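You operate a simulated robot arm through the tools that you are given. There is no shell and no other tool. Be economical: measure what you need, move in short steps, check, and stop when the job is done.

You run a simulated two-armed robot. Do the job below in one go: nothing can be reset, and whatever is moved stays where it is left.

JOB
Press the turn counter button three times. Take the yellow roll with the smallest size on its label from the top of the grey cabinet and leave it on the middle bay of the core rack. Open the top drawer of the green bench, put the beige roll in the inside of the green bench's top drawer and shut the drawer again. Turn the upper paper brake knob to 0. Turn the front brake knob to 10. Turn the back brake knob to 8. Turn the left spindle brake knob to 4. Take the grey felt pad from the small table and put it on the shelf under the cream bench. Take the cream tape roll and put it in the red bin. Take the thick brake pad that says "organic" from the top of the blue chest and leave it on the top of the grey table. Turn the reel stand brake knob to off. Open the grey cabinet door, put the purple sling on the top of the grey cabinet away on the upper shelf of the grey cabinet, then shut the door. Push the bottom drawer of the green bench shut. Take the brown roll from the top of the green bench and leave it on the aluminium sheet there. Open the middle drawer of the grey bench. The order is free.
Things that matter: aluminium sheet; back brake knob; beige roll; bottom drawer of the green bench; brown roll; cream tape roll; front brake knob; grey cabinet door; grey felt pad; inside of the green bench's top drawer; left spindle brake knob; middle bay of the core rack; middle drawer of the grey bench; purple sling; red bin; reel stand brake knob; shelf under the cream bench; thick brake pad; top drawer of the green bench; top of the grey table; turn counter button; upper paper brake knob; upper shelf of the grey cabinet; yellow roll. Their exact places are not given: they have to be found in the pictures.

It is judged by the outcome, as a careful person would: the job done as asked, and still so three seconds after it is handed in. It fails if anything else is knocked over, pushed out of place, dropped, spilled or broken. Flat cloth is picked up by pressing the open fingertips on it (5 to 10 N) and closing them slowly along it; thin cloth reads only 2 to 8 mm in the jaws.

ROBOT AND FRAMES
Two 7-joint arms with two-finger parallel grippers on one trunk, on a base that drives. Base frame: it is fixed to the floor where the robot stands at the start and does not move with it; the origin is under the middle of the robot, x ahead of it, y to its left, z up; the surface under the hand at the start is at about z = 860. Readings come in mm, degrees, newtons and seconds.
The left shoulder is at the start at [70, 130, 1154], the right one opposite. With the tool pointing down near the work surface each hand reaches from about 220 to 520 mm from the robot's upright axis, wherever it stands, measured 20 degrees to its own side. Places, roughly: aluminium sheet [3000, 2000, 750]; back brake knob [-4200, 3300, 1500]; beige roll [750, 4750, 500]; bottom drawer of the green bench [2400, 2100, 400]; brown roll [3000, 2000, 750]; cream tape roll (6x6x3 cm) [-4800, 1000, 1000]; front brake knob [-4100, 3100, 1500]; grey cabinet door [1700, 8900, 500]; grey felt pad (10x4x3 cm) [-4800, 3700, 800]; inside of the green bench's top drawer [2600, 1800, 700]; left spindle brake knob [-4500, 3200, 800]; middle bay of the core rack [2200, 9500, 800]; middle drawer of the grey bench [1200, 600, 600]; purple sling [1500, 9000, 1000]; red bin (16x20x9 cm) [-4600, 3800, 800]; reel stand brake knob [3700, 10300, 900]; shelf under the cream bench [-4200, 3000, 300]; thick brake pad [-1250, -1250, 1000]; top drawer of the green bench [2500, 1900, 700]; top of the grey table [-1900, -1700, 900]; turn counter button [600, 0, 900]; upper paper brake knob [-1500, 2900, 600]; upper shelf of the grey cabinet [1600, 9100, 500]; yellow roll [1750, 9000, 1000]. Payload 1.57 kg a hand.
The tool frame of a hand sits at the grasp point between the pads (the TCP): z along the fingers, y along the line on which they close. The tips reach 30 mm beyond it. The gripper opens to 80 mm. The fingers are 17 mm wide and 12 mm thick; the gripper's body (40 by 82 mm) begins 80 mm behind the TCP.
Orientation is that of the tool frame in the base frame, as a unit quaternion [x, y, z, w]. With the fingers straight down and closing along the base's y, the tool's x points along the base's -x, its y along +y and its z along -z.

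CONTROLS
- The arms move only by the tool jog_arm. It takes "left_rows", "right_rows" or both (then of equal length, played together; a hand with none holds still); each is a list of rows, each an object of numbers (a shift or turn left out is 0, a gripper value left out holds the last): "grip": the finger opening in mm, from 0 to 80; "tx", "ty", "tz": the shift along the tool's x, y, z in mm; "rx", "ry", "rz": the turn, a rotation vector about the tool's x, y, z in degrees. In form: [{"grip": .., "tx": .., "ty": .., "tz": .., "rx": .., "ry": .., "rz": ..}, ...]. A call has 1 to 20 rows; each row is the pose to reach, as a shift and turn from the pose commanded when the call began, along the tool's axes at that moment. Rows are played at 5 a second. More than 50 mm and 8.6 degrees between two rows, or a gripper value outside its range, and nothing of the call is played. A pose out of reach is approached as far as the arm can. The call stops where the force on the tool passes 40 N (or 10 N more than at its start, if that is more) or the arm is blocked; 0.2 s more then pass. The fingers move at their own pace (about 108 mm/s each) and stop on an object; they squeeze with about 39 N. The grip force told is the motor's: it shows also when the fingers shut on nothing. Time passes only in rows, and 0.2 s behind the last, so rows that repeat a pose let the fingers close. The reply holds the time, the measured pose of the TCP, the force on the tool along the base axes, the opening and the grip force, in the units named above and with some noise, with the torque about the TCP (base axes, N m) and any sound that the robot's microphone picked up.
- Cameras (640 x 400 px; columns grow to the right, rows downward): "scene" is now at [139.2, 15, 1388.1]; the picture's right is [0.16, -0.99, 0.00], its down [-0.51, -0.08, -0.85] and it looks along [0.84, 0.14, -0.52] (base axes); focal length 254 px, centre (320, 200). "left" rides on the left gripper at [72, 7, -122] in its tool frame; the picture's right is [-0.09, 1.00, 0.00], its down [-0.84, -0.08, -0.54] and it looks along [-0.54, -0.05, 0.84] (tool axes); focal length 238 px, centre (320, 200). "right" rides on the right gripper at [72, -7, -122] in its tool frame; the picture's right is [0.09, 1.00, 0.00], its down [-0.84, 0.08, -0.54] and it looks along [-0.54, 0.05, 0.84] (tool axes); focal length 238 px, centre (320, 200).
- get_image(camera): a new picture of that camera. No time passes.
- lift_body(by): slides the trunk up (or, below 0, down) by that many mm; the arms and the scene camera ride with it, the base frame stays. It gives what a move gives, with no picture.
- roll_base(legs): drives the robot by 1 to 6 legs, each [ahead, left, turn to the left] in mm, mm and degrees, along the robot's own axes; the way and the turn of a leg run together, so that a leg with both is an arc; at most 1500 mm and 180 degrees a leg. The arms and the cameras ride along, it lands a little off, and it stops where it bumps. It gives what a move gives.
- turn_head(pan, tilt): turns the head with the scene camera to pan (to the left, within 86 degrees either way) and tilt (down, from -29 to 69), counted from straight ahead of the robot. It gives what a move gives.
- locate(camera, pixels): for up to 12 pixels [column, row] of the newest picture of that camera ("zoom" is the newest enlarged one), the place [x, y, z] in the base frame of the surface seen there, good to about 3 mm. No time passes.
- zoom(camera, box): a new picture of the part [left, top, right, bottom] of that camera's present view, enlarged. No time passes.
- close_job(): hands the job in; it is judged then, once.

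Go step by step. Measure first, check grasps and placings, and put right what went wrong. The budget is 392 turns and 370 pictures, counting those below and the enlarged ones. Unless the task says otherwise, let go and move clear before handing in.

The tools are called after "Emit:" by a JSON object that holds its "op" and its "data". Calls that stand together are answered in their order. jog_arm: Moves the arms, as the interface text tells. Its arguments: {"type":"object","properties":{"left_rows":{"type":"array","items":{"type":"object","properties":{"grip":{"type":"number"},"tx":{"type":"number"},"ty":{"type":"number"},"tz":{"type":"number"},"rx":{"type":"number"},"ry":{"type":"number"},"rz":{"type":"number"}}}},"right_rows":{"type":"array","items":{"type":"object","properties":{"grip":{"type":"number"},"tx":{"type":"number"},"ty":{"type":"number"},"tz":{"type":"number"},"rx":{"type":"number"},"ry":{"type":"number"},"rz":{"type":"number"}}}}},"required":[]} The other tools are called the same way: lift_body (by) slides the trunk up or down; roll_base (legs) drives the base; turn_head (pan, tilt) turns the head that bears the scene camera; get_image (camera) takes a picture; locate (camera, pixels) gives the place of the surface under pixels of a picture; zoom (camera, box) takes an enlarged picture of a part of a camera's view; close_job () hands the job in.

At the start:

```text
clock: 0.0
left_eef_pos: [400.4, 214.6, 1186.4]
left_tool_rot: [-0.001, 1.0, 0.0, 0.001]
left_wrist_force: [0.3, 0.5, 0.1]
left_ft_torque: [-0.01, -0.01, -0.02]
left_grip_width: 80.1
left_grasp_force: 0.1
right_eef_pos: [412.5, -191.3, 1180.3]
right_tool_rot: [0.001, 1.0, 0.0, 0.0]
right_wrist_force: [0.4, -0.8, -0.2]
right_ft_torque: [0.0, 0.01, -0.02]
right_grip_width: 80.0
right_grasp_force: 0.1
trunk travel left (down, up): [-792.0, 148.0]
robot x, y, heading: [-1.7, 0.7, 0.1]
head pan, tilt: [9.3, 31.3]
```

scene: 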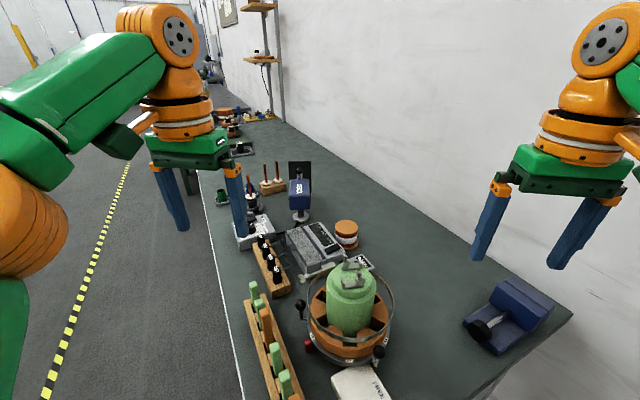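
right: 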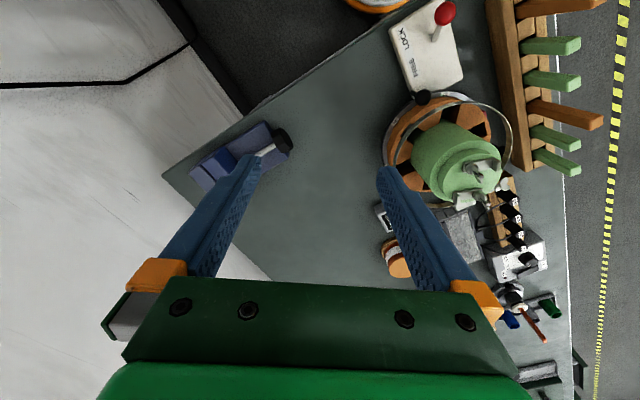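
left: 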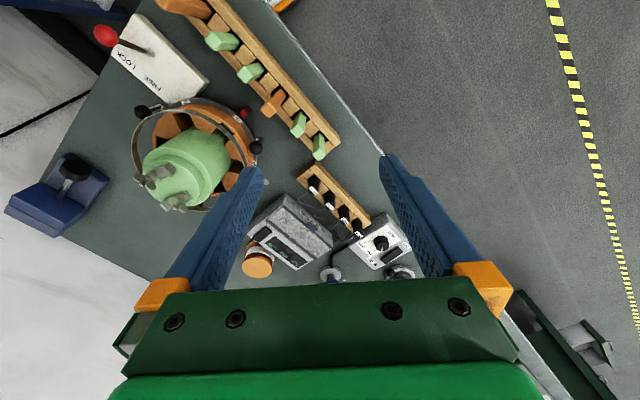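

The bench is ahead, with several devices around pixels (250-390, 160-390). I'll zoom in to find the turn counter button.

Emit:
{"op": "zoom", "data": {"camera": "scene", "box": [200, 140, 420, 290]}}

Emit:
{"op": "zoom", "data": {"camera": "left", "box": [220, 140, 440, 290]}}

```text
2.67 times, centred on (310, 215) of scene
```

zoom: 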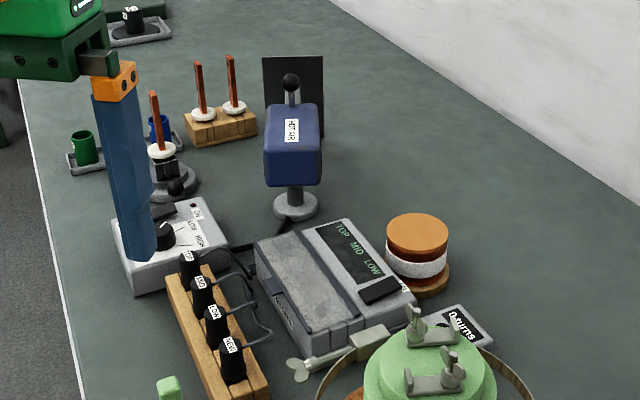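

```text
2.67 times, centred on (330, 215) of left
```

zoom: 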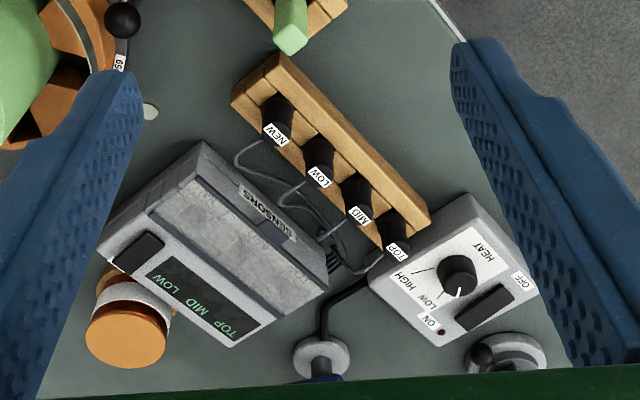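

The "0 turns" box at scene (358,263) looks like the turn counter. I'll look closer with the scene and right cameras to find its button.

Emit:
{"op": "zoom", "data": {"camera": "scene", "box": [310, 230, 400, 290]}}

Emit:
{"op": "zoom", "data": {"camera": "right", "box": [350, 170, 450, 236]}}

Emit:
{"op": "zoom", "data": {"camera": "right", "box": [340, 0, 600, 170]}}

```text
6.67 times, centred on (355, 260) of scene
```

zoom: 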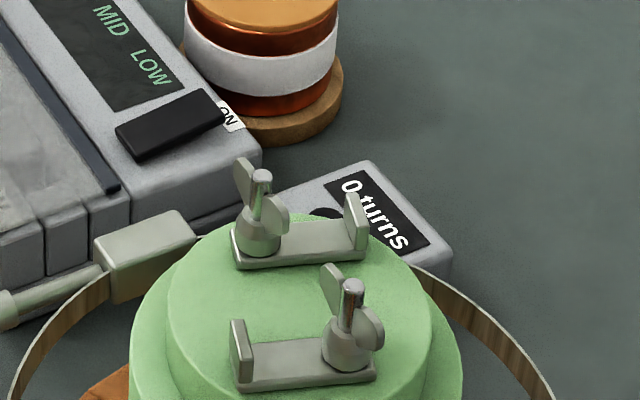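

```text
6.06 times, centred on (400, 203) of right
```

zoom: 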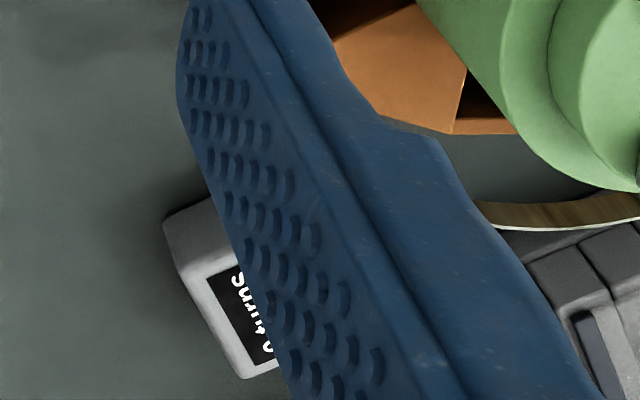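

```text
2.35 times, centred on (470, 85) of right
```

zoom: 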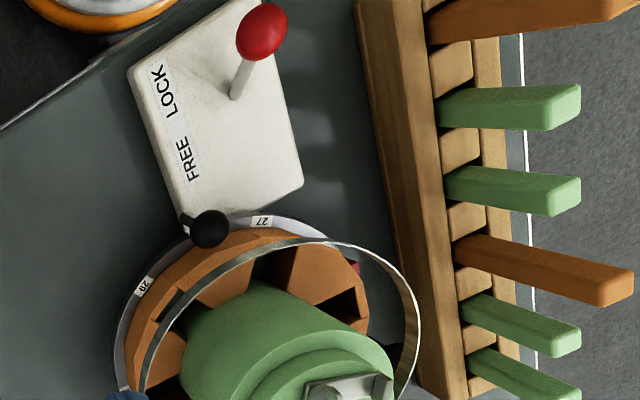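

The button is a black disc half hidden behind the green core (scene ≈ (355,261)). I'll measure around it.

Emit:
{"op": "locate", "data": {"camera": "scene", "pixels": [[356, 261.5], [359, 263], [364, 258], [372, 268], [355, 258], [348, 262], [350, 275], [374, 270], [350, 235], [330, 250]]}}

Emit:
{"op": "turn_head", "data": {"pan": 0, "tilt": 55}}

Emit:
{"op": "get_image", "data": {"camera": "scene"}}

```text
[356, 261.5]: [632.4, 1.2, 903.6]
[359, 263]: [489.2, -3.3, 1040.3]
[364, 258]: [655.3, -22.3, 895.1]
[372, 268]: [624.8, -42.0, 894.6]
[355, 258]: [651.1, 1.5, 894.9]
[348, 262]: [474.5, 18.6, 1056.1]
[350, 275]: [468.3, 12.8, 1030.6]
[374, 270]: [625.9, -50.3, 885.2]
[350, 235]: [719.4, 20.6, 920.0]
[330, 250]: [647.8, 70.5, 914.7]
```

```text
clock: 0.9
left_eef_pos: [400.9, 214.4, 1184.7]
left_tool_rot: [-0.001, 1.0, -0.001, 0.001]
left_wrist_force: [0.1, 1.0, 0.0]
left_ft_torque: [0.01, 0.01, 0.01]
left_grip_width: 80.2
left_grasp_force: 0.0
right_eef_pos: [411.8, -191.0, 1181.6]
right_tool_rot: [0.002, 1.0, 0.001, -0.001]
right_wrist_force: [-0.6, -0.1, 0.2]
right_ft_torque: [-0.01, 0.0, -0.01]
right_grip_width: 79.9
right_grasp_force: 0.0
trunk travel left (down, up): [-792.0, 148.0]
robot x, y, heading: [-1.4, -0.7, -0.1]
head pan, tilt: [0.0, 55.0]
```

```text
361 pictures are left
```

scene: 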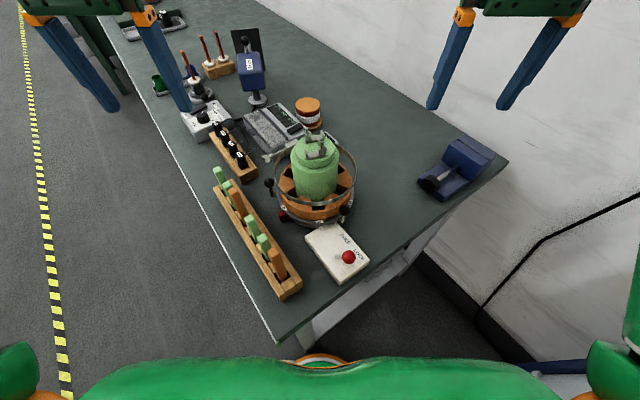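

The button top is near (628, 1, 904), too far from here. I'll check how far the bench's near edge is, to see if I can drive closer.

Emit:
{"op": "locate", "data": {"camera": "scene", "pixels": [[277, 340], [507, 160], [215, 195], [293, 298], [352, 258], [435, 185], [320, 160], [300, 360], [309, 97], [355, 180], [155, 95], [232, 165]]}}

Emit:
{"op": "zoom", "data": {"camera": "scene", "box": [200, 80, 440, 240]}}

```text
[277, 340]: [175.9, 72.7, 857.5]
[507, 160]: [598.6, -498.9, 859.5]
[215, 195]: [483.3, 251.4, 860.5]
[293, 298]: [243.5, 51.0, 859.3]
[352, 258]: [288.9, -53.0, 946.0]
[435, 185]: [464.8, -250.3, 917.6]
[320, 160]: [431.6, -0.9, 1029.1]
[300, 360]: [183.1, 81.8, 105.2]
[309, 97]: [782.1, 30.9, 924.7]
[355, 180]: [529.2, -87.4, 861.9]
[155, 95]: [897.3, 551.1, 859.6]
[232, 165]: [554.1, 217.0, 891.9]
```

```text
2.50 times, centred on (320, 160) of scene
```

zoom: 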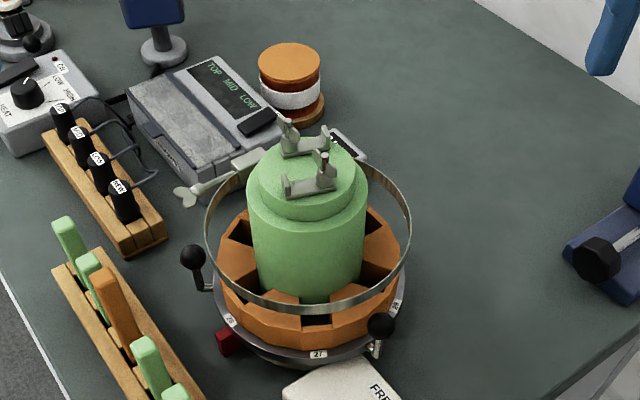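

The bench is turned about 34° from me; its short end is right ahead (corner (176,73)). I'll square up to the short end and shift right, so the right hand comes to the button past the green core.

Emit:
{"op": "roll_base", "data": {"legs": [[0, 0, 33.6], [0, -220, 0]]}}

Emit:
{"op": "get_image", "data": {"camera": "scene"}}

```text
clock: 4.2
left_eef_pos: [332.0, 225.0, 1184.8]
left_tool_rot: [-0.295, 0.956, -0.001, 0.001]
left_wrist_force: [0.6, 0.6, 0.0]
left_ft_torque: [-0.04, 0.0, 0.0]
left_grip_width: 80.0
left_grasp_force: 0.1
right_eef_pos: [568.8, -102.9, 1180.2]
right_tool_rot: [-0.294, 0.956, -0.001, 0.001]
right_wrist_force: [-0.4, -1.0, 1.2]
right_ft_torque: [-0.04, -0.03, -0.04]
right_grip_width: 80.2
right_grasp_force: 0.1
trunk travel left (down, up): [-792.0, 148.0]
robot x, y, heading: [124.6, -179.6, 34.1]
head pan, tilt: [0.0, 55.0]
```

```text
359 pictures are left
```

scene: 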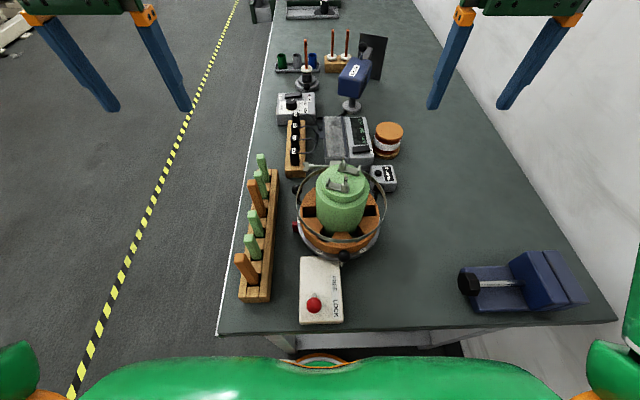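

Now the turn counter is visible at (382,176). I'll zoom in and measure it.

Emit:
{"op": "zoom", "data": {"camera": "scene", "box": [340, 150, 420, 200]}}

Emit:
{"op": "locate", "data": {"camera": "scene", "pixels": [[380, 173], [382, 176], [378, 175], [386, 172], [386, 200], [365, 178], [350, 165], [340, 185], [390, 127], [470, 283]]}}

```text
8.00 times, centred on (380, 175) of scene
```

zoom: 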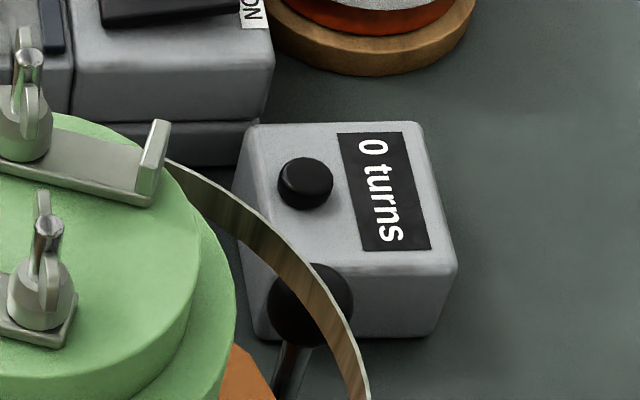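

```text
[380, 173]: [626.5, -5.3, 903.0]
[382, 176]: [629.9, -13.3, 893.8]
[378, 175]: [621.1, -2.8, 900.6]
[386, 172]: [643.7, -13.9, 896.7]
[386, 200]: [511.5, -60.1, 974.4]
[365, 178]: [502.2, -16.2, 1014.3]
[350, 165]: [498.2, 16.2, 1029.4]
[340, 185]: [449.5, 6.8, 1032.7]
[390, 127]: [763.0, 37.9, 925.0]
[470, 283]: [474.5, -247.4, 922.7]
```

The button's centre is at about (624,-2,903). I'll shut the right gripper, go above it and stop at TCP z≈950.

Emit:
{"op": "jog_arm", "data": {"right_rows": [{"grip": 0, "tx": -40, "ty": 20}, {"grip": 0, "tx": -80, "ty": 40}, {"tx": -102, "ty": 53, "tz": 20}, {"tx": -102, "ty": 53, "tz": 60}, {"tx": -102, "ty": 53, "tz": 105}, {"tx": -102, "ty": 53, "tz": 150}, {"tx": -102, "ty": 53, "tz": 190}, {"tx": -102, "ty": 53, "tz": 220}, {"tx": -102, "ty": 53, "tz": 220}]}}

Emit:
{"op": "zoom", "data": {"camera": "scene", "box": [300, 100, 460, 200]}}

```text
clock: 6.2
left_eef_pos: [333.3, 222.7, 1183.6]
left_tool_rot: [-0.295, 0.956, 0.001, 0.001]
left_wrist_force: [-0.6, -0.1, -0.3]
left_ft_torque: [-0.02, 0.03, 0.01]
left_grip_width: 79.9
left_grasp_force: 0.1
right_eef_pos: [606.5, -20.0, 965.1]
right_tool_rot: [-0.293, 0.956, 0.001, 0.0]
right_wrist_force: [0.3, -0.3, -0.4]
right_ft_torque: [0.0, 0.02, 0.01]
right_grip_width: 0.1
right_grasp_force: 21.3
right hand out of reach, approached as far as the arm can: row 1, 2, 3, 4, 5, 6, 7, 8, 9
trunk travel left (down, up): [-792.0, 148.0]
robot x, y, heading: [125.6, -183.8, 34.2]
head pan, tilt: [0.0, 55.0]
```

```text
4.00 times, centred on (380, 150) of scene
```

zoom: 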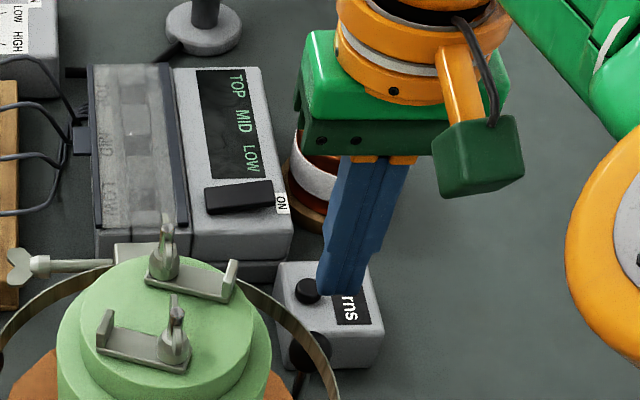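

The arm falls about 25 mm short. I'll roll the base ahead 35 mm, since the tip is well above everything.

Emit:
{"op": "roll_base", "data": {"legs": [[35, 0, 0]]}}

Emit:
{"op": "zoom", "data": {"camera": "scene", "box": [300, 100, 460, 200]}}

```text
clock: 7.0
left_eef_pos: [339.1, 225.7, 1187.1]
left_tool_rot: [-0.295, 0.955, 0.0, 0.001]
left_wrist_force: [-0.5, 0.2, 0.7]
left_ft_torque: [0.01, -0.01, 0.02]
left_grip_width: 80.2
left_grasp_force: 0.0
right_eef_pos: [611.7, -16.4, 965.9]
right_tool_rot: [-0.294, 0.956, 0.001, -0.001]
right_wrist_force: [0.0, 0.1, 0.6]
right_ft_torque: [0.01, 0.0, 0.02]
right_grip_width: 0.0
right_grasp_force: 20.7
trunk travel left (down, up): [-792.0, 148.0]
robot x, y, heading: [129.2, -178.6, 34.5]
head pan, tilt: [0.0, 55.0]
stopped in leg 1: the robot was blocked; the commanded pose is now the measured one
```

```text
4.00 times, centred on (380, 150) of scene
```

zoom: 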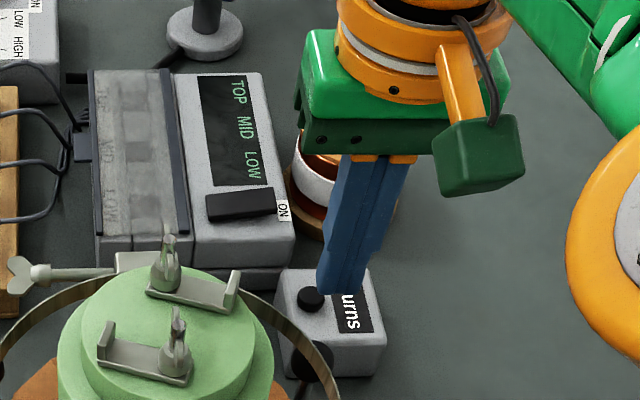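

The base touches the bench, so I'll tilt the fingers forward about 20° to gain reach.

Emit:
{"op": "jog_arm", "data": {"right_rows": [{"ry": -7, "tx": -3, "ty": 2}, {"ry": -14, "tx": -6, "ty": 4}, {"ry": -20, "tx": -8, "ty": 5}, {"ry": -20, "tx": -8, "ty": 5, "tz": 12}, {"ry": -20, "tx": -8, "ty": 5, "tz": 12}]}}

Emit:
{"op": "zoom", "data": {"camera": "scene", "box": [300, 100, 460, 200]}}

```text
clock: 8.2
left_eef_pos: [338.9, 225.6, 1184.0]
left_tool_rot: [-0.297, 0.955, -0.001, 0.0]
left_wrist_force: [-0.3, 0.2, 0.5]
left_ft_torque: [0.0, -0.04, 0.01]
left_grip_width: 80.1
left_grasp_force: 0.0
right_eef_pos: [614.2, -8.5, 955.4]
right_tool_rot: [-0.289, 0.941, 0.052, 0.167]
right_wrist_force: [0.0, -0.6, -1.2]
right_ft_torque: [0.01, -0.03, 0.0]
right_grip_width: 0.0
right_grasp_force: 21.1
trunk travel left (down, up): [-792.0, 148.0]
robot x, y, heading: [128.3, -174.6, 34.0]
head pan, tilt: [0.0, 55.0]
```

```text
4.00 times, centred on (380, 150) of scene
```

zoom: 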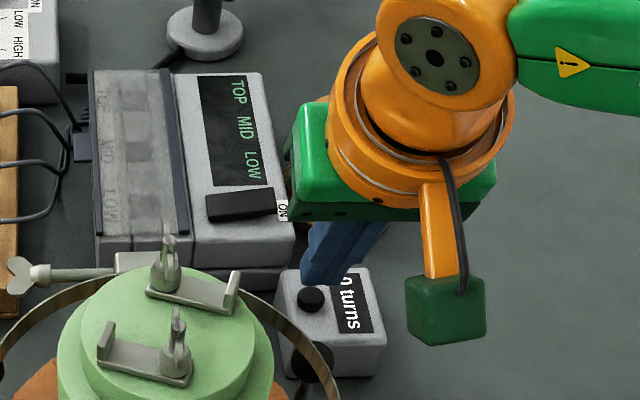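

The tip is now about (623,-3,927), right above the button. I'll press straight down slowly to z≈900 and come back up, then check the counter.

Emit:
{"op": "jog_arm", "data": {"right_rows": [{"tz": 9.4, "tx": 3.4}, {"tz": 18.8, "tx": 6.8}, {"tz": 22.6, "tx": 8.2}, {"tz": 25.4, "tx": 9.2}, {"tz": 25.4, "tx": 9.2}, {"tz": 9.4, "tx": 3.4}, {"tz": 9.4, "tx": 3.4}]}}

Emit:
{"op": "zoom", "data": {"camera": "scene", "box": [340, 150, 420, 200]}}

```text
clock: 9.8
left_eef_pos: [339.8, 226.6, 1185.2]
left_tool_rot: [-0.296, 0.955, 0.0, 0.001]
left_wrist_force: [0.1, 0.0, 1.1]
left_ft_torque: [0.0, -0.01, 0.01]
left_grip_width: 79.9
left_grasp_force: 0.1
right_eef_pos: [614.5, -8.9, 945.0]
right_tool_rot: [-0.29, 0.941, 0.051, 0.166]
right_wrist_force: [-0.5, -0.9, -0.4]
right_ft_torque: [-0.03, 0.01, -0.01]
right_grip_width: 0.1
right_grasp_force: 21.2
trunk travel left (down, up): [-792.0, 148.0]
robot x, y, heading: [130.6, -175.1, 34.1]
head pan, tilt: [0.0, 55.0]
heard: click
```

```text
8.00 times, centred on (380, 175) of scene
```

zoom: 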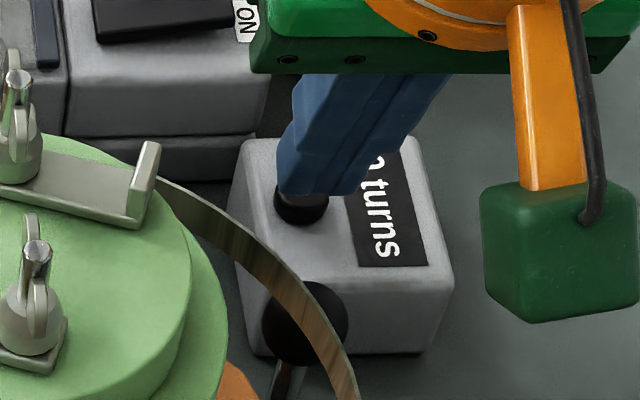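

I heard a click, so the button responded. The number is hidden behind the finger, so I'll press once more and raise the hand to read the count.

Emit:
{"op": "jog_arm", "data": {"right_rows": [{"tz": 9.4, "tx": 3.4}, {"tz": 13.2, "tx": 4.8}, {"tz": 16, "tx": 5.8}, {"tz": 16, "tx": 5.8}, {"tz": 0, "tx": 0}, {"tz": -30, "tx": -11}, {"tz": -60, "tx": -22}, {"tz": -60, "tx": -22}]}}

Emit:
{"op": "zoom", "data": {"camera": "scene", "box": [340, 150, 420, 200]}}

Emit:
{"op": "zoom", "data": {"camera": "right", "box": [240, 50, 480, 200]}}

```text
clock: 11.6
left_eef_pos: [339.5, 226.8, 1186.6]
left_tool_rot: [-0.296, 0.955, 0.0, 0.0]
left_wrist_force: [0.0, 0.2, 0.0]
left_ft_torque: [0.0, 0.0, 0.03]
left_grip_width: 80.0
left_grasp_force: 0.0
right_eef_pos: [615.3, -6.3, 1008.7]
right_tool_rot: [-0.29, 0.941, 0.052, 0.165]
right_wrist_force: [0.3, 0.4, -0.4]
right_ft_torque: [-0.06, -0.01, 0.0]
right_grip_width: 0.0
right_grasp_force: 21.3
trunk travel left (down, up): [-792.0, 148.0]
robot x, y, heading: [128.5, -178.1, 34.2]
head pan, tilt: [0.0, 55.0]
heard: click
```

```text
8.00 times, centred on (380, 175) of scene
```

zoom: 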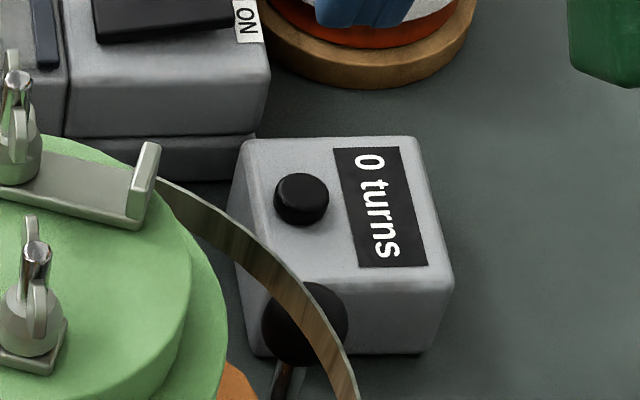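

```text
2.67 times, centred on (360, 125) of right
```

zoom: 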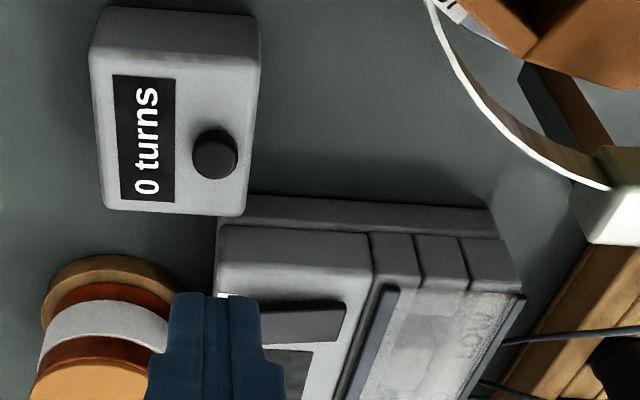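

Two clicks came from two presses; the "0 turns" label seems to be painted on. I'll do the third press, then go back up high.

Emit:
{"op": "jog_arm", "data": {"right_rows": [{"tz": 30, "tx": 11}, {"tz": 60, "tx": 22}, {"tz": 69.4, "tx": 25.4}, {"tz": 73.2, "tx": 26.8}, {"tz": 76, "tx": 27.8}, {"tz": 76, "tx": 27.8}, {"tz": 60, "tx": 22}, {"tz": 30, "tx": 11}, {"tz": 0, "tx": 0}, {"tz": -40, "tx": -15}, {"tz": -80, "tx": -29}, {"tz": -120, "tx": -44}, {"tz": -160, "tx": -58}]}}

Emit:
{"op": "turn_head", "data": {"pan": 30, "tilt": 25}}

Emit:
{"op": "get_image", "data": {"camera": "scene"}}

```text
clock: 14.4
left_eef_pos: [337.3, 227.6, 1183.9]
left_tool_rot: [-0.295, 0.955, -0.001, 0.001]
left_wrist_force: [0.2, 0.4, 0.1]
left_ft_torque: [-0.01, -0.03, 0.01]
left_grip_width: 80.2
left_grasp_force: 0.1
right_eef_pos: [612.7, -8.4, 1177.9]
right_tool_rot: [-0.292, 0.941, 0.05, 0.166]
right_wrist_force: [-0.1, 0.7, 0.1]
right_ft_torque: [0.03, 0.0, -0.01]
right_grip_width: 0.0
right_grasp_force: 21.5
trunk travel left (down, up): [-792.0, 148.0]
robot x, y, heading: [130.8, -175.0, 34.1]
head pan, tilt: [0.0, 55.0]
heard: click
```

```text
clock: 15.4
left_eef_pos: [339.8, 226.9, 1184.2]
left_tool_rot: [-0.296, 0.955, 0.0, 0.0]
left_wrist_force: [0.0, 0.4, -0.4]
left_ft_torque: [0.01, 0.02, 0.02]
left_grip_width: 80.2
left_grasp_force: 0.1
right_eef_pos: [615.2, -9.1, 1175.8]
right_tool_rot: [-0.289, 0.942, 0.052, 0.166]
right_wrist_force: [-0.3, 0.9, -0.5]
right_ft_torque: [0.01, -0.01, 0.02]
right_grip_width: 0.0
right_grasp_force: 21.1
trunk travel left (down, up): [-792.0, 148.0]
robot x, y, heading: [129.9, -177.8, 34.3]
head pan, tilt: [30.0, 25.0]
```

```text
351 pictures are left
```

scene: 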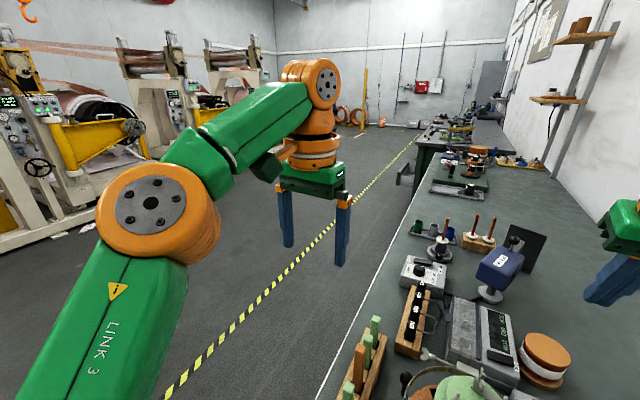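

That makes three clicks, so the counter is done. I'll tuck the right hand back, then back off and drive round into the aisle to view the bench fronts.

Emit:
{"op": "jog_arm", "data": {"right_rows": [{"ry": 7, "tx": 40, "ty": -15}, {"ry": 14, "tx": 80, "ty": -35, "tz": 30}, {"ry": 20, "tx": 120, "ty": -55, "tz": 45, "grip": 80}, {"ry": 20, "tx": 150, "ty": -55, "tz": 55}]}}

Emit:
{"op": "roll_base", "data": {"legs": [[-400, 0, 0], [0, 950, 0]]}}

Emit:
{"op": "turn_head", "data": {"pan": -10, "tilt": 25}}

Emit:
{"op": "get_image", "data": {"camera": "scene"}}

```text
refused: row 2 steps farther than a row can; nothing moved
```

```text
clock: 16.4
left_eef_pos: [315.4, 210.8, 1185.6]
left_tool_rot: [-0.297, 0.955, 0.0, 0.0]
left_wrist_force: [1.0, 0.4, 0.5]
left_ft_torque: [0.01, 0.02, -0.01]
left_grip_width: 80.0
left_grasp_force: 0.0
right_eef_pos: [594.1, -22.2, 1175.7]
right_tool_rot: [-0.29, 0.941, 0.051, 0.166]
right_wrist_force: [-0.3, -0.6, 0.4]
right_ft_torque: [-0.02, -0.01, -0.01]
right_grip_width: 0.2
right_grasp_force: 21.1
trunk travel left (down, up): [-792.0, 148.0]
robot x, y, heading: [100.8, -193.3, 34.3]
head pan, tilt: [30.0, 25.0]
stopped in leg 1: the robot was blocked; the commanded pose is now the measured one
```

```text
clock: 17.4
left_eef_pos: [316.6, 212.3, 1185.0]
left_tool_rot: [-0.296, 0.955, 0.0, 0.0]
left_wrist_force: [0.7, 0.0, -1.0]
left_ft_torque: [-0.04, -0.01, -0.01]
left_grip_width: 80.0
left_grasp_force: 0.0
right_eef_pos: [592.3, -22.2, 1176.4]
right_tool_rot: [-0.29, 0.941, 0.052, 0.165]
right_wrist_force: [-0.1, -0.9, -0.1]
right_ft_torque: [0.03, -0.02, 0.0]
right_grip_width: 0.1
right_grasp_force: 21.5
trunk travel left (down, up): [-792.0, 148.0]
robot x, y, heading: [104.6, -187.4, 34.2]
head pan, tilt: [-10.0, 25.0]
```

```text
350 pictures are left
```

scene: 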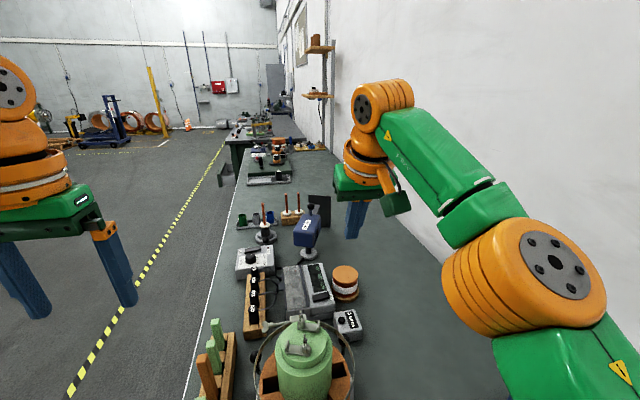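

Something blocks the base behind me. I'll look to both sides before moving.

Emit:
{"op": "turn_head", "data": {"pan": -86, "tilt": 40}}

Emit:
{"op": "get_image", "data": {"camera": "scene"}}

Emit:
{"op": "turn_head", "data": {"pan": 86, "tilt": 40}}

Emit:
{"op": "get_image", "data": {"camera": "scene"}}

```text
clock: 18.9
left_eef_pos: [316.0, 212.4, 1186.0]
left_tool_rot: [-0.297, 0.955, -0.001, 0.0]
left_wrist_force: [-0.1, 0.3, -0.4]
left_ft_torque: [0.05, 0.02, 0.02]
left_grip_width: 80.3
left_grasp_force: 0.0
right_eef_pos: [593.0, -23.3, 1177.5]
right_tool_rot: [-0.29, 0.941, 0.051, 0.166]
right_wrist_force: [-0.5, 0.6, -0.5]
right_ft_torque: [-0.03, 0.01, -0.01]
right_grip_width: 0.0
right_grasp_force: 21.2
trunk travel left (down, up): [-792.0, 148.0]
robot x, y, heading: [106.4, -190.4, 34.2]
head pan, tilt: [-85.9, 40.0]
```

```text
349 pictures are left
```

scene: 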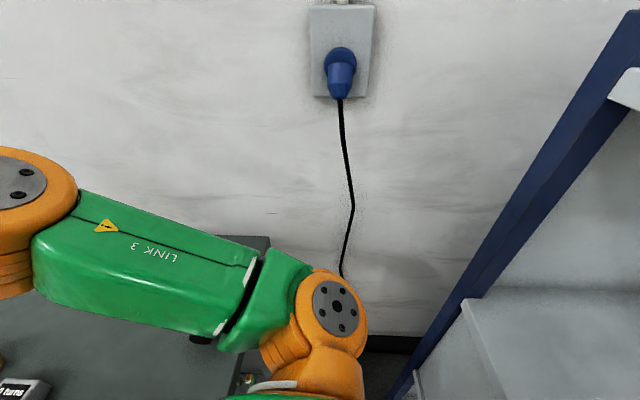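

```text
clock: 21.5
left_eef_pos: [315.4, 210.8, 1183.9]
left_tool_rot: [-0.297, 0.955, -0.001, 0.0]
left_wrist_force: [-1.0, 0.4, 0.1]
left_ft_torque: [0.0, 0.02, 0.0]
left_grip_width: 80.1
left_grasp_force: 0.2
right_eef_pos: [593.1, -22.8, 1176.6]
right_tool_rot: [-0.29, 0.941, 0.051, 0.166]
right_wrist_force: [-0.2, -0.2, 0.0]
right_ft_torque: [0.0, 0.02, 0.0]
right_grip_width: 0.0
right_grasp_force: 21.2
trunk travel left (down, up): [-792.0, 148.0]
robot x, y, heading: [106.0, -188.2, 34.3]
head pan, tilt: [85.9, 40.0]
```

```text
348 pictures are left
```

scene: 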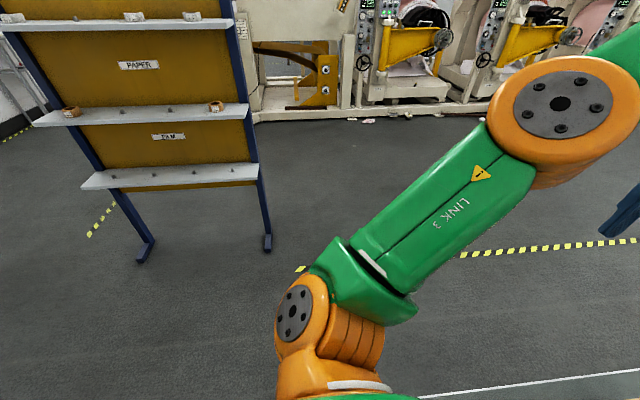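

A blue shelf rack stands behind me on the right, and floor to the left is free up to another rack. I'll tuck the right hand in and check distances on the left.

Emit:
{"op": "jog_arm", "data": {"right_rows": [{"ry": 6, "tx": 30, "ty": -15}, {"ry": 12, "tx": 60, "ty": -35, "tz": 10}, {"ry": 18, "tx": 95, "ty": -50, "tz": 25, "grip": 80}, {"ry": 20, "tx": 120, "ty": -60, "tz": 35}]}}

Emit:
{"op": "locate", "data": {"camera": "scene", "pixels": [[145, 255], [267, 247], [350, 120], [470, 254], [300, 268], [635, 240], [500, 120], [100, 235]]}}

```text
clock: 22.5
left_eef_pos: [316.3, 210.8, 1185.6]
left_tool_rot: [-0.297, 0.955, 0.001, 0.001]
left_wrist_force: [-0.1, 0.1, 0.6]
left_ft_torque: [0.01, 0.03, 0.0]
left_grip_width: 79.9
left_grasp_force: 0.1
right_eef_pos: [542.0, -131.4, 1102.1]
right_tool_rot: [-0.294, 0.956, 0.001, 0.0]
right_wrist_force: [0.7, -0.9, 0.0]
right_ft_torque: [0.0, -0.01, 0.0]
right_grip_width: 79.9
right_grasp_force: 0.0
trunk travel left (down, up): [-792.0, 148.0]
robot x, y, heading: [105.0, -192.4, 34.3]
head pan, tilt: [85.9, 40.0]
```

```text
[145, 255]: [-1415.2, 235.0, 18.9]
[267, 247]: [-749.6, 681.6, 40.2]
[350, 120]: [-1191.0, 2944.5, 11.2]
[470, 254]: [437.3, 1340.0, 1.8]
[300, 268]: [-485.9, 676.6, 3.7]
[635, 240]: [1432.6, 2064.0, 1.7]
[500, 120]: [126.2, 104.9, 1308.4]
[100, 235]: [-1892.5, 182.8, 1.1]
```

The left is clear. I'll raise the right hand, slide left 650 mm into the aisle, then drive along the bench.

Emit:
{"op": "jog_arm", "data": {"right_rows": [{"tz": -40, "tx": 20, "ty": -20}, {"tz": -80, "tx": 30, "ty": -30}]}}

Emit:
{"op": "roll_base", "data": {"legs": [[0, 650, 0], [900, 0, 0]]}}

Emit:
{"op": "turn_head", "data": {"pan": -60, "tilt": 40}}

Emit:
{"op": "get_image", "data": {"camera": "scene"}}

```text
clock: 23.1
left_eef_pos: [314.1, 211.9, 1186.0]
left_tool_rot: [-0.296, 0.955, 0.001, 0.001]
left_wrist_force: [0.1, -0.3, 0.5]
left_ft_torque: [-0.02, 0.01, 0.02]
left_grip_width: 80.1
left_grasp_force: 0.0
right_eef_pos: [534.1, -173.2, 1185.4]
right_tool_rot: [-0.295, 0.956, 0.001, 0.002]
right_wrist_force: [0.1, -0.7, 0.4]
right_ft_torque: [0.03, -0.03, 0.01]
right_grip_width: 80.1
right_grasp_force: 0.0
trunk travel left (down, up): [-792.0, 148.0]
robot x, y, heading: [108.4, -192.9, 34.3]
head pan, tilt: [85.9, 40.0]
```

```text
clock: 31.2
left_eef_pos: [674.0, 1286.1, 1184.2]
left_tool_rot: [-0.301, 0.954, 0.001, 0.002]
left_wrist_force: [-0.4, -0.6, 0.2]
left_ft_torque: [0.03, 0.01, 0.02]
left_grip_width: 80.1
left_grasp_force: 0.0
right_eef_pos: [898.2, 907.8, 1183.7]
right_tool_rot: [-0.3, 0.954, 0.0, 0.001]
right_wrist_force: [-0.1, -0.3, 0.0]
right_ft_torque: [0.01, 0.01, 0.01]
right_grip_width: 80.0
right_grasp_force: 0.1
trunk travel left (down, up): [-792.0, 148.0]
robot x, y, heading: [470.3, 880.2, 34.8]
head pan, tilt: [85.9, 40.0]
```

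```text
clock: 33.5
left_eef_pos: [675.1, 1286.9, 1185.3]
left_tool_rot: [-0.301, 0.954, 0.0, 0.0]
left_wrist_force: [-0.2, -0.3, -0.3]
left_ft_torque: [0.01, -0.01, 0.03]
left_grip_width: 80.0
left_grasp_force: 0.1
right_eef_pos: [898.9, 907.4, 1184.4]
right_tool_rot: [-0.301, 0.954, -0.001, 0.0]
right_wrist_force: [0.3, -0.4, 0.3]
right_ft_torque: [-0.01, 0.01, 0.0]
right_grip_width: 79.9
right_grasp_force: 0.0
trunk travel left (down, up): [-792.0, 148.0]
robot x, y, heading: [468.8, 883.4, 35.1]
head pan, tilt: [-60.0, 40.0]
```

```text
347 pictures are left
```

scene: 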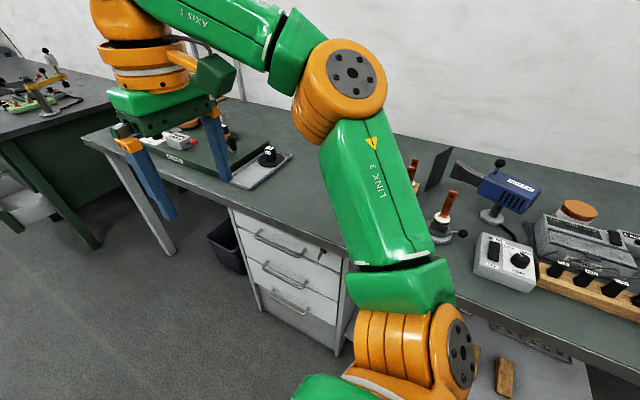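

The grey bench's drawer unit is at (240-345, 215-345), with three bar handles. I'll zoom in and measure the middle one.

Emit:
{"op": "zoom", "data": {"camera": "scene", "box": [200, 190, 380, 310]}}

Emit:
{"op": "locate", "data": {"camera": "scene", "pixels": [[262, 264], [285, 275], [308, 287], [255, 257], [240, 220], [345, 262], [252, 262], [282, 300], [308, 256], [253, 238], [300, 254], [335, 350]]}}

```text
3.33 times, centred on (290, 250) of scene
```

zoom: 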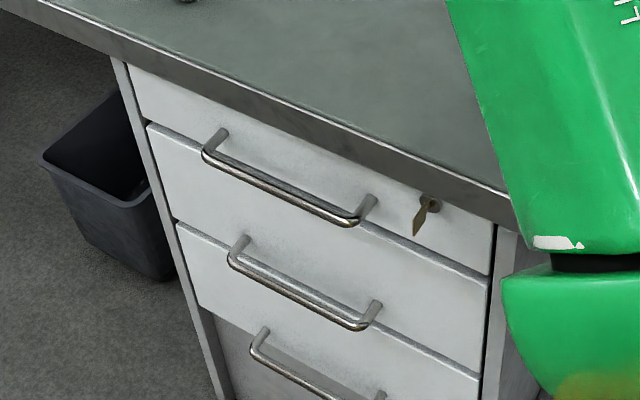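

```text
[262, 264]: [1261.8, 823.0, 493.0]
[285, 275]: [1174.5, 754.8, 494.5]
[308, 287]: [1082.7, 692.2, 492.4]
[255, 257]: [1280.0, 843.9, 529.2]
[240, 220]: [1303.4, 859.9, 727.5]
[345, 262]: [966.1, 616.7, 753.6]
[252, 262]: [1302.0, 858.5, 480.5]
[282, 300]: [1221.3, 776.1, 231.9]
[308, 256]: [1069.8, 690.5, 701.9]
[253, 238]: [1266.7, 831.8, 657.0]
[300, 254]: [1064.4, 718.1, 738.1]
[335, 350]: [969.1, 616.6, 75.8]
```

The drawer faces run along the bench front, with handle bars at about z≈494 and higher. I'll drive along and turn to face the unit squarely for a clearer view.

Emit:
{"op": "roll_base", "data": {"legs": [[0, 140, 0], [700, 0, 0], [0, 0, -90]]}}

Emit:
{"op": "turn_head", "data": {"pan": 0, "tilt": 45}}

Emit:
{"op": "get_image", "data": {"camera": "scene"}}

```text
clock: 42.2
left_eef_pos: [1376.5, 1199.5, 1185.9]
left_tool_rot: [0.462, 0.887, 0.0, 0.0]
left_wrist_force: [-0.5, -1.0, -0.1]
left_ft_torque: [-0.02, 0.03, 0.01]
left_grip_width: 80.0
left_grasp_force: 0.0
right_eef_pos: [996.6, 975.4, 1183.8]
right_tool_rot: [0.463, 0.887, 0.0, 0.0]
right_wrist_force: [0.5, 0.6, -0.2]
right_ft_torque: [0.02, 0.0, 0.0]
right_grip_width: 80.1
right_grasp_force: 0.1
trunk travel left (down, up): [-792.0, 148.0]
robot x, y, heading: [973.6, 1404.3, -54.7]
head pan, tilt: [-60.0, 40.0]
```

```text
clock: 43.5
left_eef_pos: [1376.8, 1199.3, 1185.0]
left_tool_rot: [0.461, 0.888, 0.0, 0.001]
left_wrist_force: [0.0, 0.6, -1.1]
left_ft_torque: [-0.02, 0.01, -0.01]
left_grip_width: 80.1
left_grasp_force: 0.1
right_eef_pos: [998.3, 975.8, 1183.1]
right_tool_rot: [0.462, 0.887, 0.0, 0.0]
right_wrist_force: [0.2, -0.4, 0.2]
right_ft_torque: [0.02, 0.03, 0.02]
right_grip_width: 79.8
right_grasp_force: 0.2
trunk travel left (down, up): [-792.0, 148.0]
robot x, y, heading: [967.9, 1403.5, -54.8]
head pan, tilt: [0.0, 45.0]
```

```text
345 pictures are left
```

scene: 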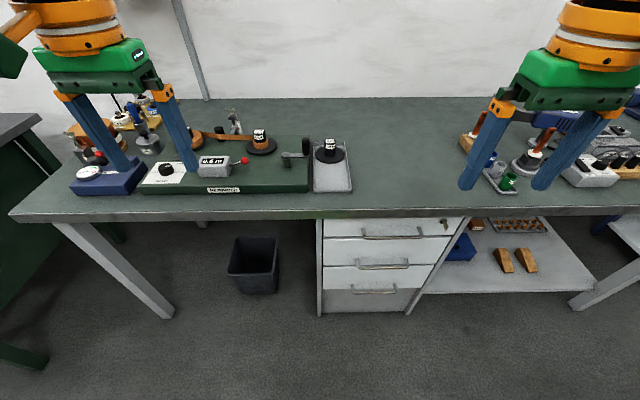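

Emit:
{"op": "zoom", "data": {"camera": "scene", "box": [300, 205, 480, 318]}}

Emit:
{"op": "locate", "data": {"camera": "scene", "pixels": [[362, 266], [383, 266], [405, 264], [365, 237], [392, 236], [372, 291], [340, 252], [340, 290], [340, 228], [320, 290], [430, 250], [383, 260]]}}

```text
3.54 times, centred on (390, 262) of scene
```

zoom: 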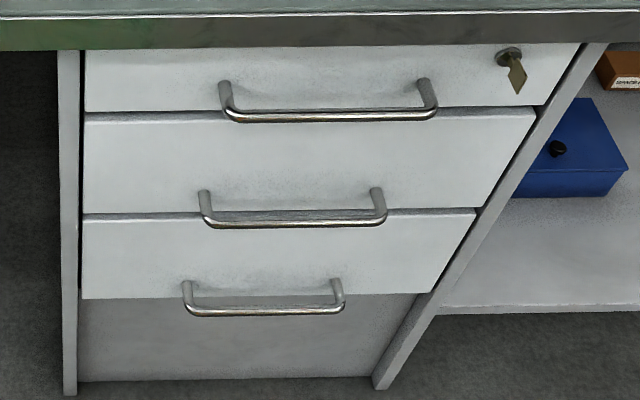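

```text
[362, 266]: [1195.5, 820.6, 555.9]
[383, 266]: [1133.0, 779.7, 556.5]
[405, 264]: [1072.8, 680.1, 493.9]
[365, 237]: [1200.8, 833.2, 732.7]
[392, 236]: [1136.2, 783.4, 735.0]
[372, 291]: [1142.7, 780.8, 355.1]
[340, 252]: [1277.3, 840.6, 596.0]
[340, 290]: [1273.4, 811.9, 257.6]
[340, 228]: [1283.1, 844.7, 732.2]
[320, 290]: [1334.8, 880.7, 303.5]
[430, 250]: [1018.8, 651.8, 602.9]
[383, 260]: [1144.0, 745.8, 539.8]
```

Three drawers: handle bars at z≈735, 556 and 355, so the middle bar's centre is near (1135,781,556). I'll lower the trunk and turn the right hand to point forward with its fingers closing vertically.

Emit:
{"op": "lift_body", "data": {"by": -400}}

Emit:
{"op": "jog_arm", "data": {"right_rows": [{"rz": 8.5}, {"rz": 17}, {"rz": 25.5}, {"rz": 34}, {"rz": 42.5}, {"rz": 51}, {"rz": 59.5}, {"rz": 68}, {"rz": 76.5}, {"rz": 85}, {"rz": 90}]}}

Emit:
{"op": "jog_arm", "data": {"right_rows": [{"rx": -8.5, "ty": 10}, {"rx": -17, "ty": 20}, {"rx": -25.5, "ty": 30}, {"rx": -34, "ty": 40}, {"rx": -42.5, "ty": 50}, {"rx": -51, "ty": 60}, {"rx": -59.5, "ty": 70}, {"rx": -68, "ty": 80}, {"rx": -76.5, "ty": 80}, {"rx": -85, "ty": 80}, {"rx": -90, "ty": 80}]}}

Emit:
{"op": "get_image", "data": {"camera": "scene"}}

Emit:
{"op": "get_image", "data": {"camera": "right"}}

```text
clock: 47.3
left_eef_pos: [1377.1, 1199.4, 784.3]
left_tool_rot: [0.46, 0.888, -0.001, 0.002]
left_wrist_force: [-0.7, -0.3, 0.1]
left_ft_torque: [0.01, 0.01, -0.01]
left_grip_width: 80.2
left_grasp_force: 0.1
right_eef_pos: [998.2, 975.2, 783.1]
right_tool_rot: [0.463, 0.887, 0.0, 0.0]
right_wrist_force: [-0.3, 0.0, -0.3]
right_ft_torque: [-0.01, 0.0, 0.0]
right_grip_width: 80.0
right_grasp_force: 0.1
trunk travel left (down, up): [-392.0, 548.0]
robot x, y, heading: [972.9, 1404.9, -55.0]
head pan, tilt: [0.0, 45.0]
```

```text
clock: 49.7
left_eef_pos: [1377.4, 1199.8, 784.9]
left_tool_rot: [0.461, 0.888, 0.001, 0.0]
left_wrist_force: [-0.2, -0.4, -0.2]
left_ft_torque: [0.0, 0.02, 0.0]
left_grip_width: 79.9
left_grasp_force: 0.0
right_eef_pos: [998.5, 977.0, 783.5]
right_tool_rot: [0.954, 0.299, 0.0, 0.0]
right_wrist_force: [0.3, 0.1, -0.3]
right_ft_torque: [0.01, 0.0, -0.02]
right_grip_width: 80.0
right_grasp_force: 0.0
trunk travel left (down, up): [-392.0, 548.0]
robot x, y, heading: [973.4, 1408.6, -55.0]
head pan, tilt: [0.0, 45.0]
```

```text
clock: 52.1
left_eef_pos: [1376.8, 1199.8, 784.8]
left_tool_rot: [0.461, 0.888, 0.0, 0.0]
left_wrist_force: [-0.5, 1.2, 0.5]
left_ft_torque: [0.01, 0.01, 0.03]
left_grip_width: 80.2
left_grasp_force: 0.1
right_eef_pos: [1051.4, 915.1, 787.2]
right_tool_rot: [0.676, 0.229, 0.214, 0.667]
right_wrist_force: [0.1, -0.3, 0.9]
right_ft_torque: [-0.01, 0.01, -0.06]
right_grip_width: 80.0
right_grasp_force: 0.1
right hand out of reach, approached as far as the arm can: row 11
trunk travel left (down, up): [-392.0, 548.0]
robot x, y, heading: [971.0, 1405.5, -54.9]
head pan, tilt: [0.0, 45.0]
```

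```text
343 pictures are left
```

scene: 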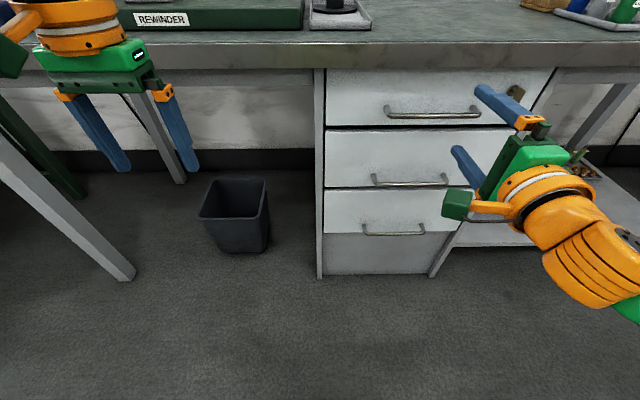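

```text
342 pictures are left
```

right: 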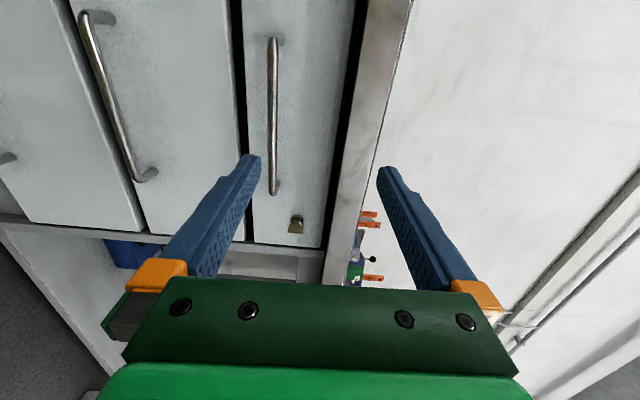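

The hand points forward at the right height offset and lateral position. I'll lower 231 mm to the handle height (z 556), then roll ahead.

Emit:
{"op": "lift_body", "data": {"by": -231}}

Emit:
{"op": "roll_base", "data": {"legs": [[90, 0, 0]]}}

Emit:
{"op": "get_image", "data": {"camera": "right"}}

Emit:
{"op": "get_image", "data": {"camera": "scene"}}

```text
clock: 54.5
left_eef_pos: [1377.9, 1199.7, 553.3]
left_tool_rot: [0.462, 0.887, 0.0, 0.001]
left_wrist_force: [0.2, -0.1, 0.6]
left_ft_torque: [0.02, 0.0, 0.03]
left_grip_width: 80.0
left_grasp_force: 0.1
right_eef_pos: [1051.8, 915.9, 555.8]
right_tool_rot: [0.677, 0.229, 0.214, 0.666]
right_wrist_force: [-0.3, -0.8, 0.6]
right_ft_torque: [0.01, 0.01, -0.01]
right_grip_width: 80.1
right_grasp_force: 0.0
trunk travel left (down, up): [-161.0, 779.0]
robot x, y, heading: [972.5, 1404.4, -54.8]
head pan, tilt: [0.0, 45.0]
```

```text
clock: 55.6
left_eef_pos: [1428.8, 1125.0, 553.7]
left_tool_rot: [0.461, 0.887, 0.0, 0.0]
left_wrist_force: [0.7, 0.1, -0.9]
left_ft_torque: [0.0, 0.0, 0.0]
left_grip_width: 80.1
left_grasp_force: 0.1
right_eef_pos: [1104.1, 841.3, 555.9]
right_tool_rot: [0.677, 0.228, 0.215, 0.666]
right_wrist_force: [-0.4, 0.5, -0.4]
right_ft_torque: [0.03, -0.02, -0.02]
right_grip_width: 79.8
right_grasp_force: 0.1
trunk travel left (down, up): [-161.0, 779.0]
robot x, y, heading: [1024.8, 1327.2, -55.0]
head pan, tilt: [0.0, 45.0]
```

```text
341 pictures are left
```

right: 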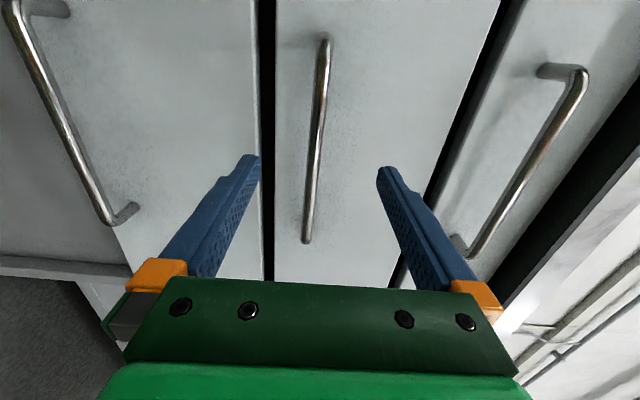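

```text
340 pictures are left
```

scene: 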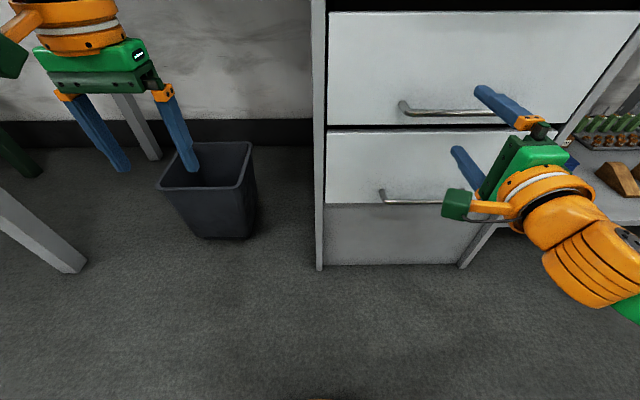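

The middle bar is between the fingers (right cam (318,150)). I'll roll ahead 58 mm and close on it.

Emit:
{"op": "locate", "data": {"camera": "right", "pixels": [[318, 140], [308, 235], [325, 50], [350, 140]]}}

Emit:
{"op": "roll_base", "data": {"legs": [[57, 0, 0]]}}

Emit:
{"op": "jog_arm", "data": {"right_rows": [{"grip": 0}, {"grip": 0}, {"grip": 0}, {"grip": 0}]}}

Emit:
{"op": "get_image", "data": {"camera": "right"}}

```text
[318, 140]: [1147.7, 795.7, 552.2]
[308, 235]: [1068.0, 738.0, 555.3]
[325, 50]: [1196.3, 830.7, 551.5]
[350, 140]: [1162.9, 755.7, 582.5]
```

```text
clock: 56.6
left_eef_pos: [1463.3, 1077.7, 554.6]
left_tool_rot: [0.462, 0.887, 0.0, 0.001]
left_wrist_force: [0.4, -0.2, 0.0]
left_ft_torque: [0.0, 0.01, 0.0]
left_grip_width: 79.8
left_grasp_force: 0.1
right_eef_pos: [1137.0, 793.7, 556.7]
right_tool_rot: [0.678, 0.229, 0.214, 0.665]
right_wrist_force: [-0.6, -0.2, 0.7]
right_ft_torque: [-0.03, -0.02, -0.01]
right_grip_width: 80.0
right_grasp_force: 0.0
trunk travel left (down, up): [-161.0, 779.0]
robot x, y, heading: [1058.1, 1283.4, -54.9]
head pan, tilt: [0.0, 45.0]
```

```text
clock: 57.6
left_eef_pos: [1461.3, 1076.3, 553.0]
left_tool_rot: [0.46, 0.888, 0.001, -0.001]
left_wrist_force: [0.1, 0.3, 1.0]
left_ft_torque: [0.05, 0.03, 0.0]
left_grip_width: 80.1
left_grasp_force: 0.0
right_eef_pos: [1137.0, 792.8, 550.6]
right_tool_rot: [0.682, 0.229, 0.213, 0.661]
right_wrist_force: [-1.4, -0.7, -10.9]
right_ft_torque: [0.37, -0.26, 0.07]
right_grip_width: 11.9
right_grasp_force: 29.0
trunk travel left (down, up): [-161.0, 779.0]
robot x, y, heading: [1059.1, 1282.7, -55.0]
head pan, tilt: [0.0, 45.0]
stopped in row 4 (right hand): the force on the tool passed its limit at 41 N (the readings are from after the stop); the commanded pose is now the measured one
```

```text
339 pictures are left
```

right: 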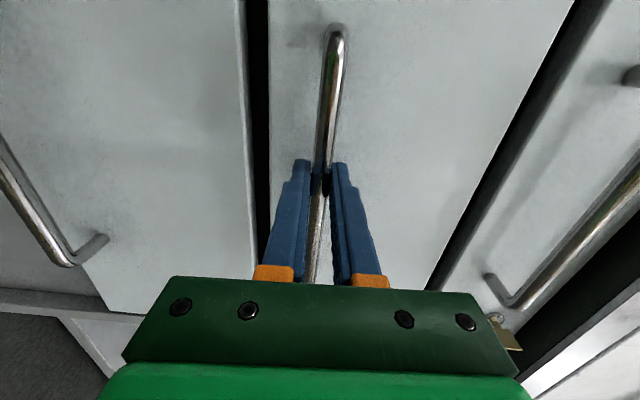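

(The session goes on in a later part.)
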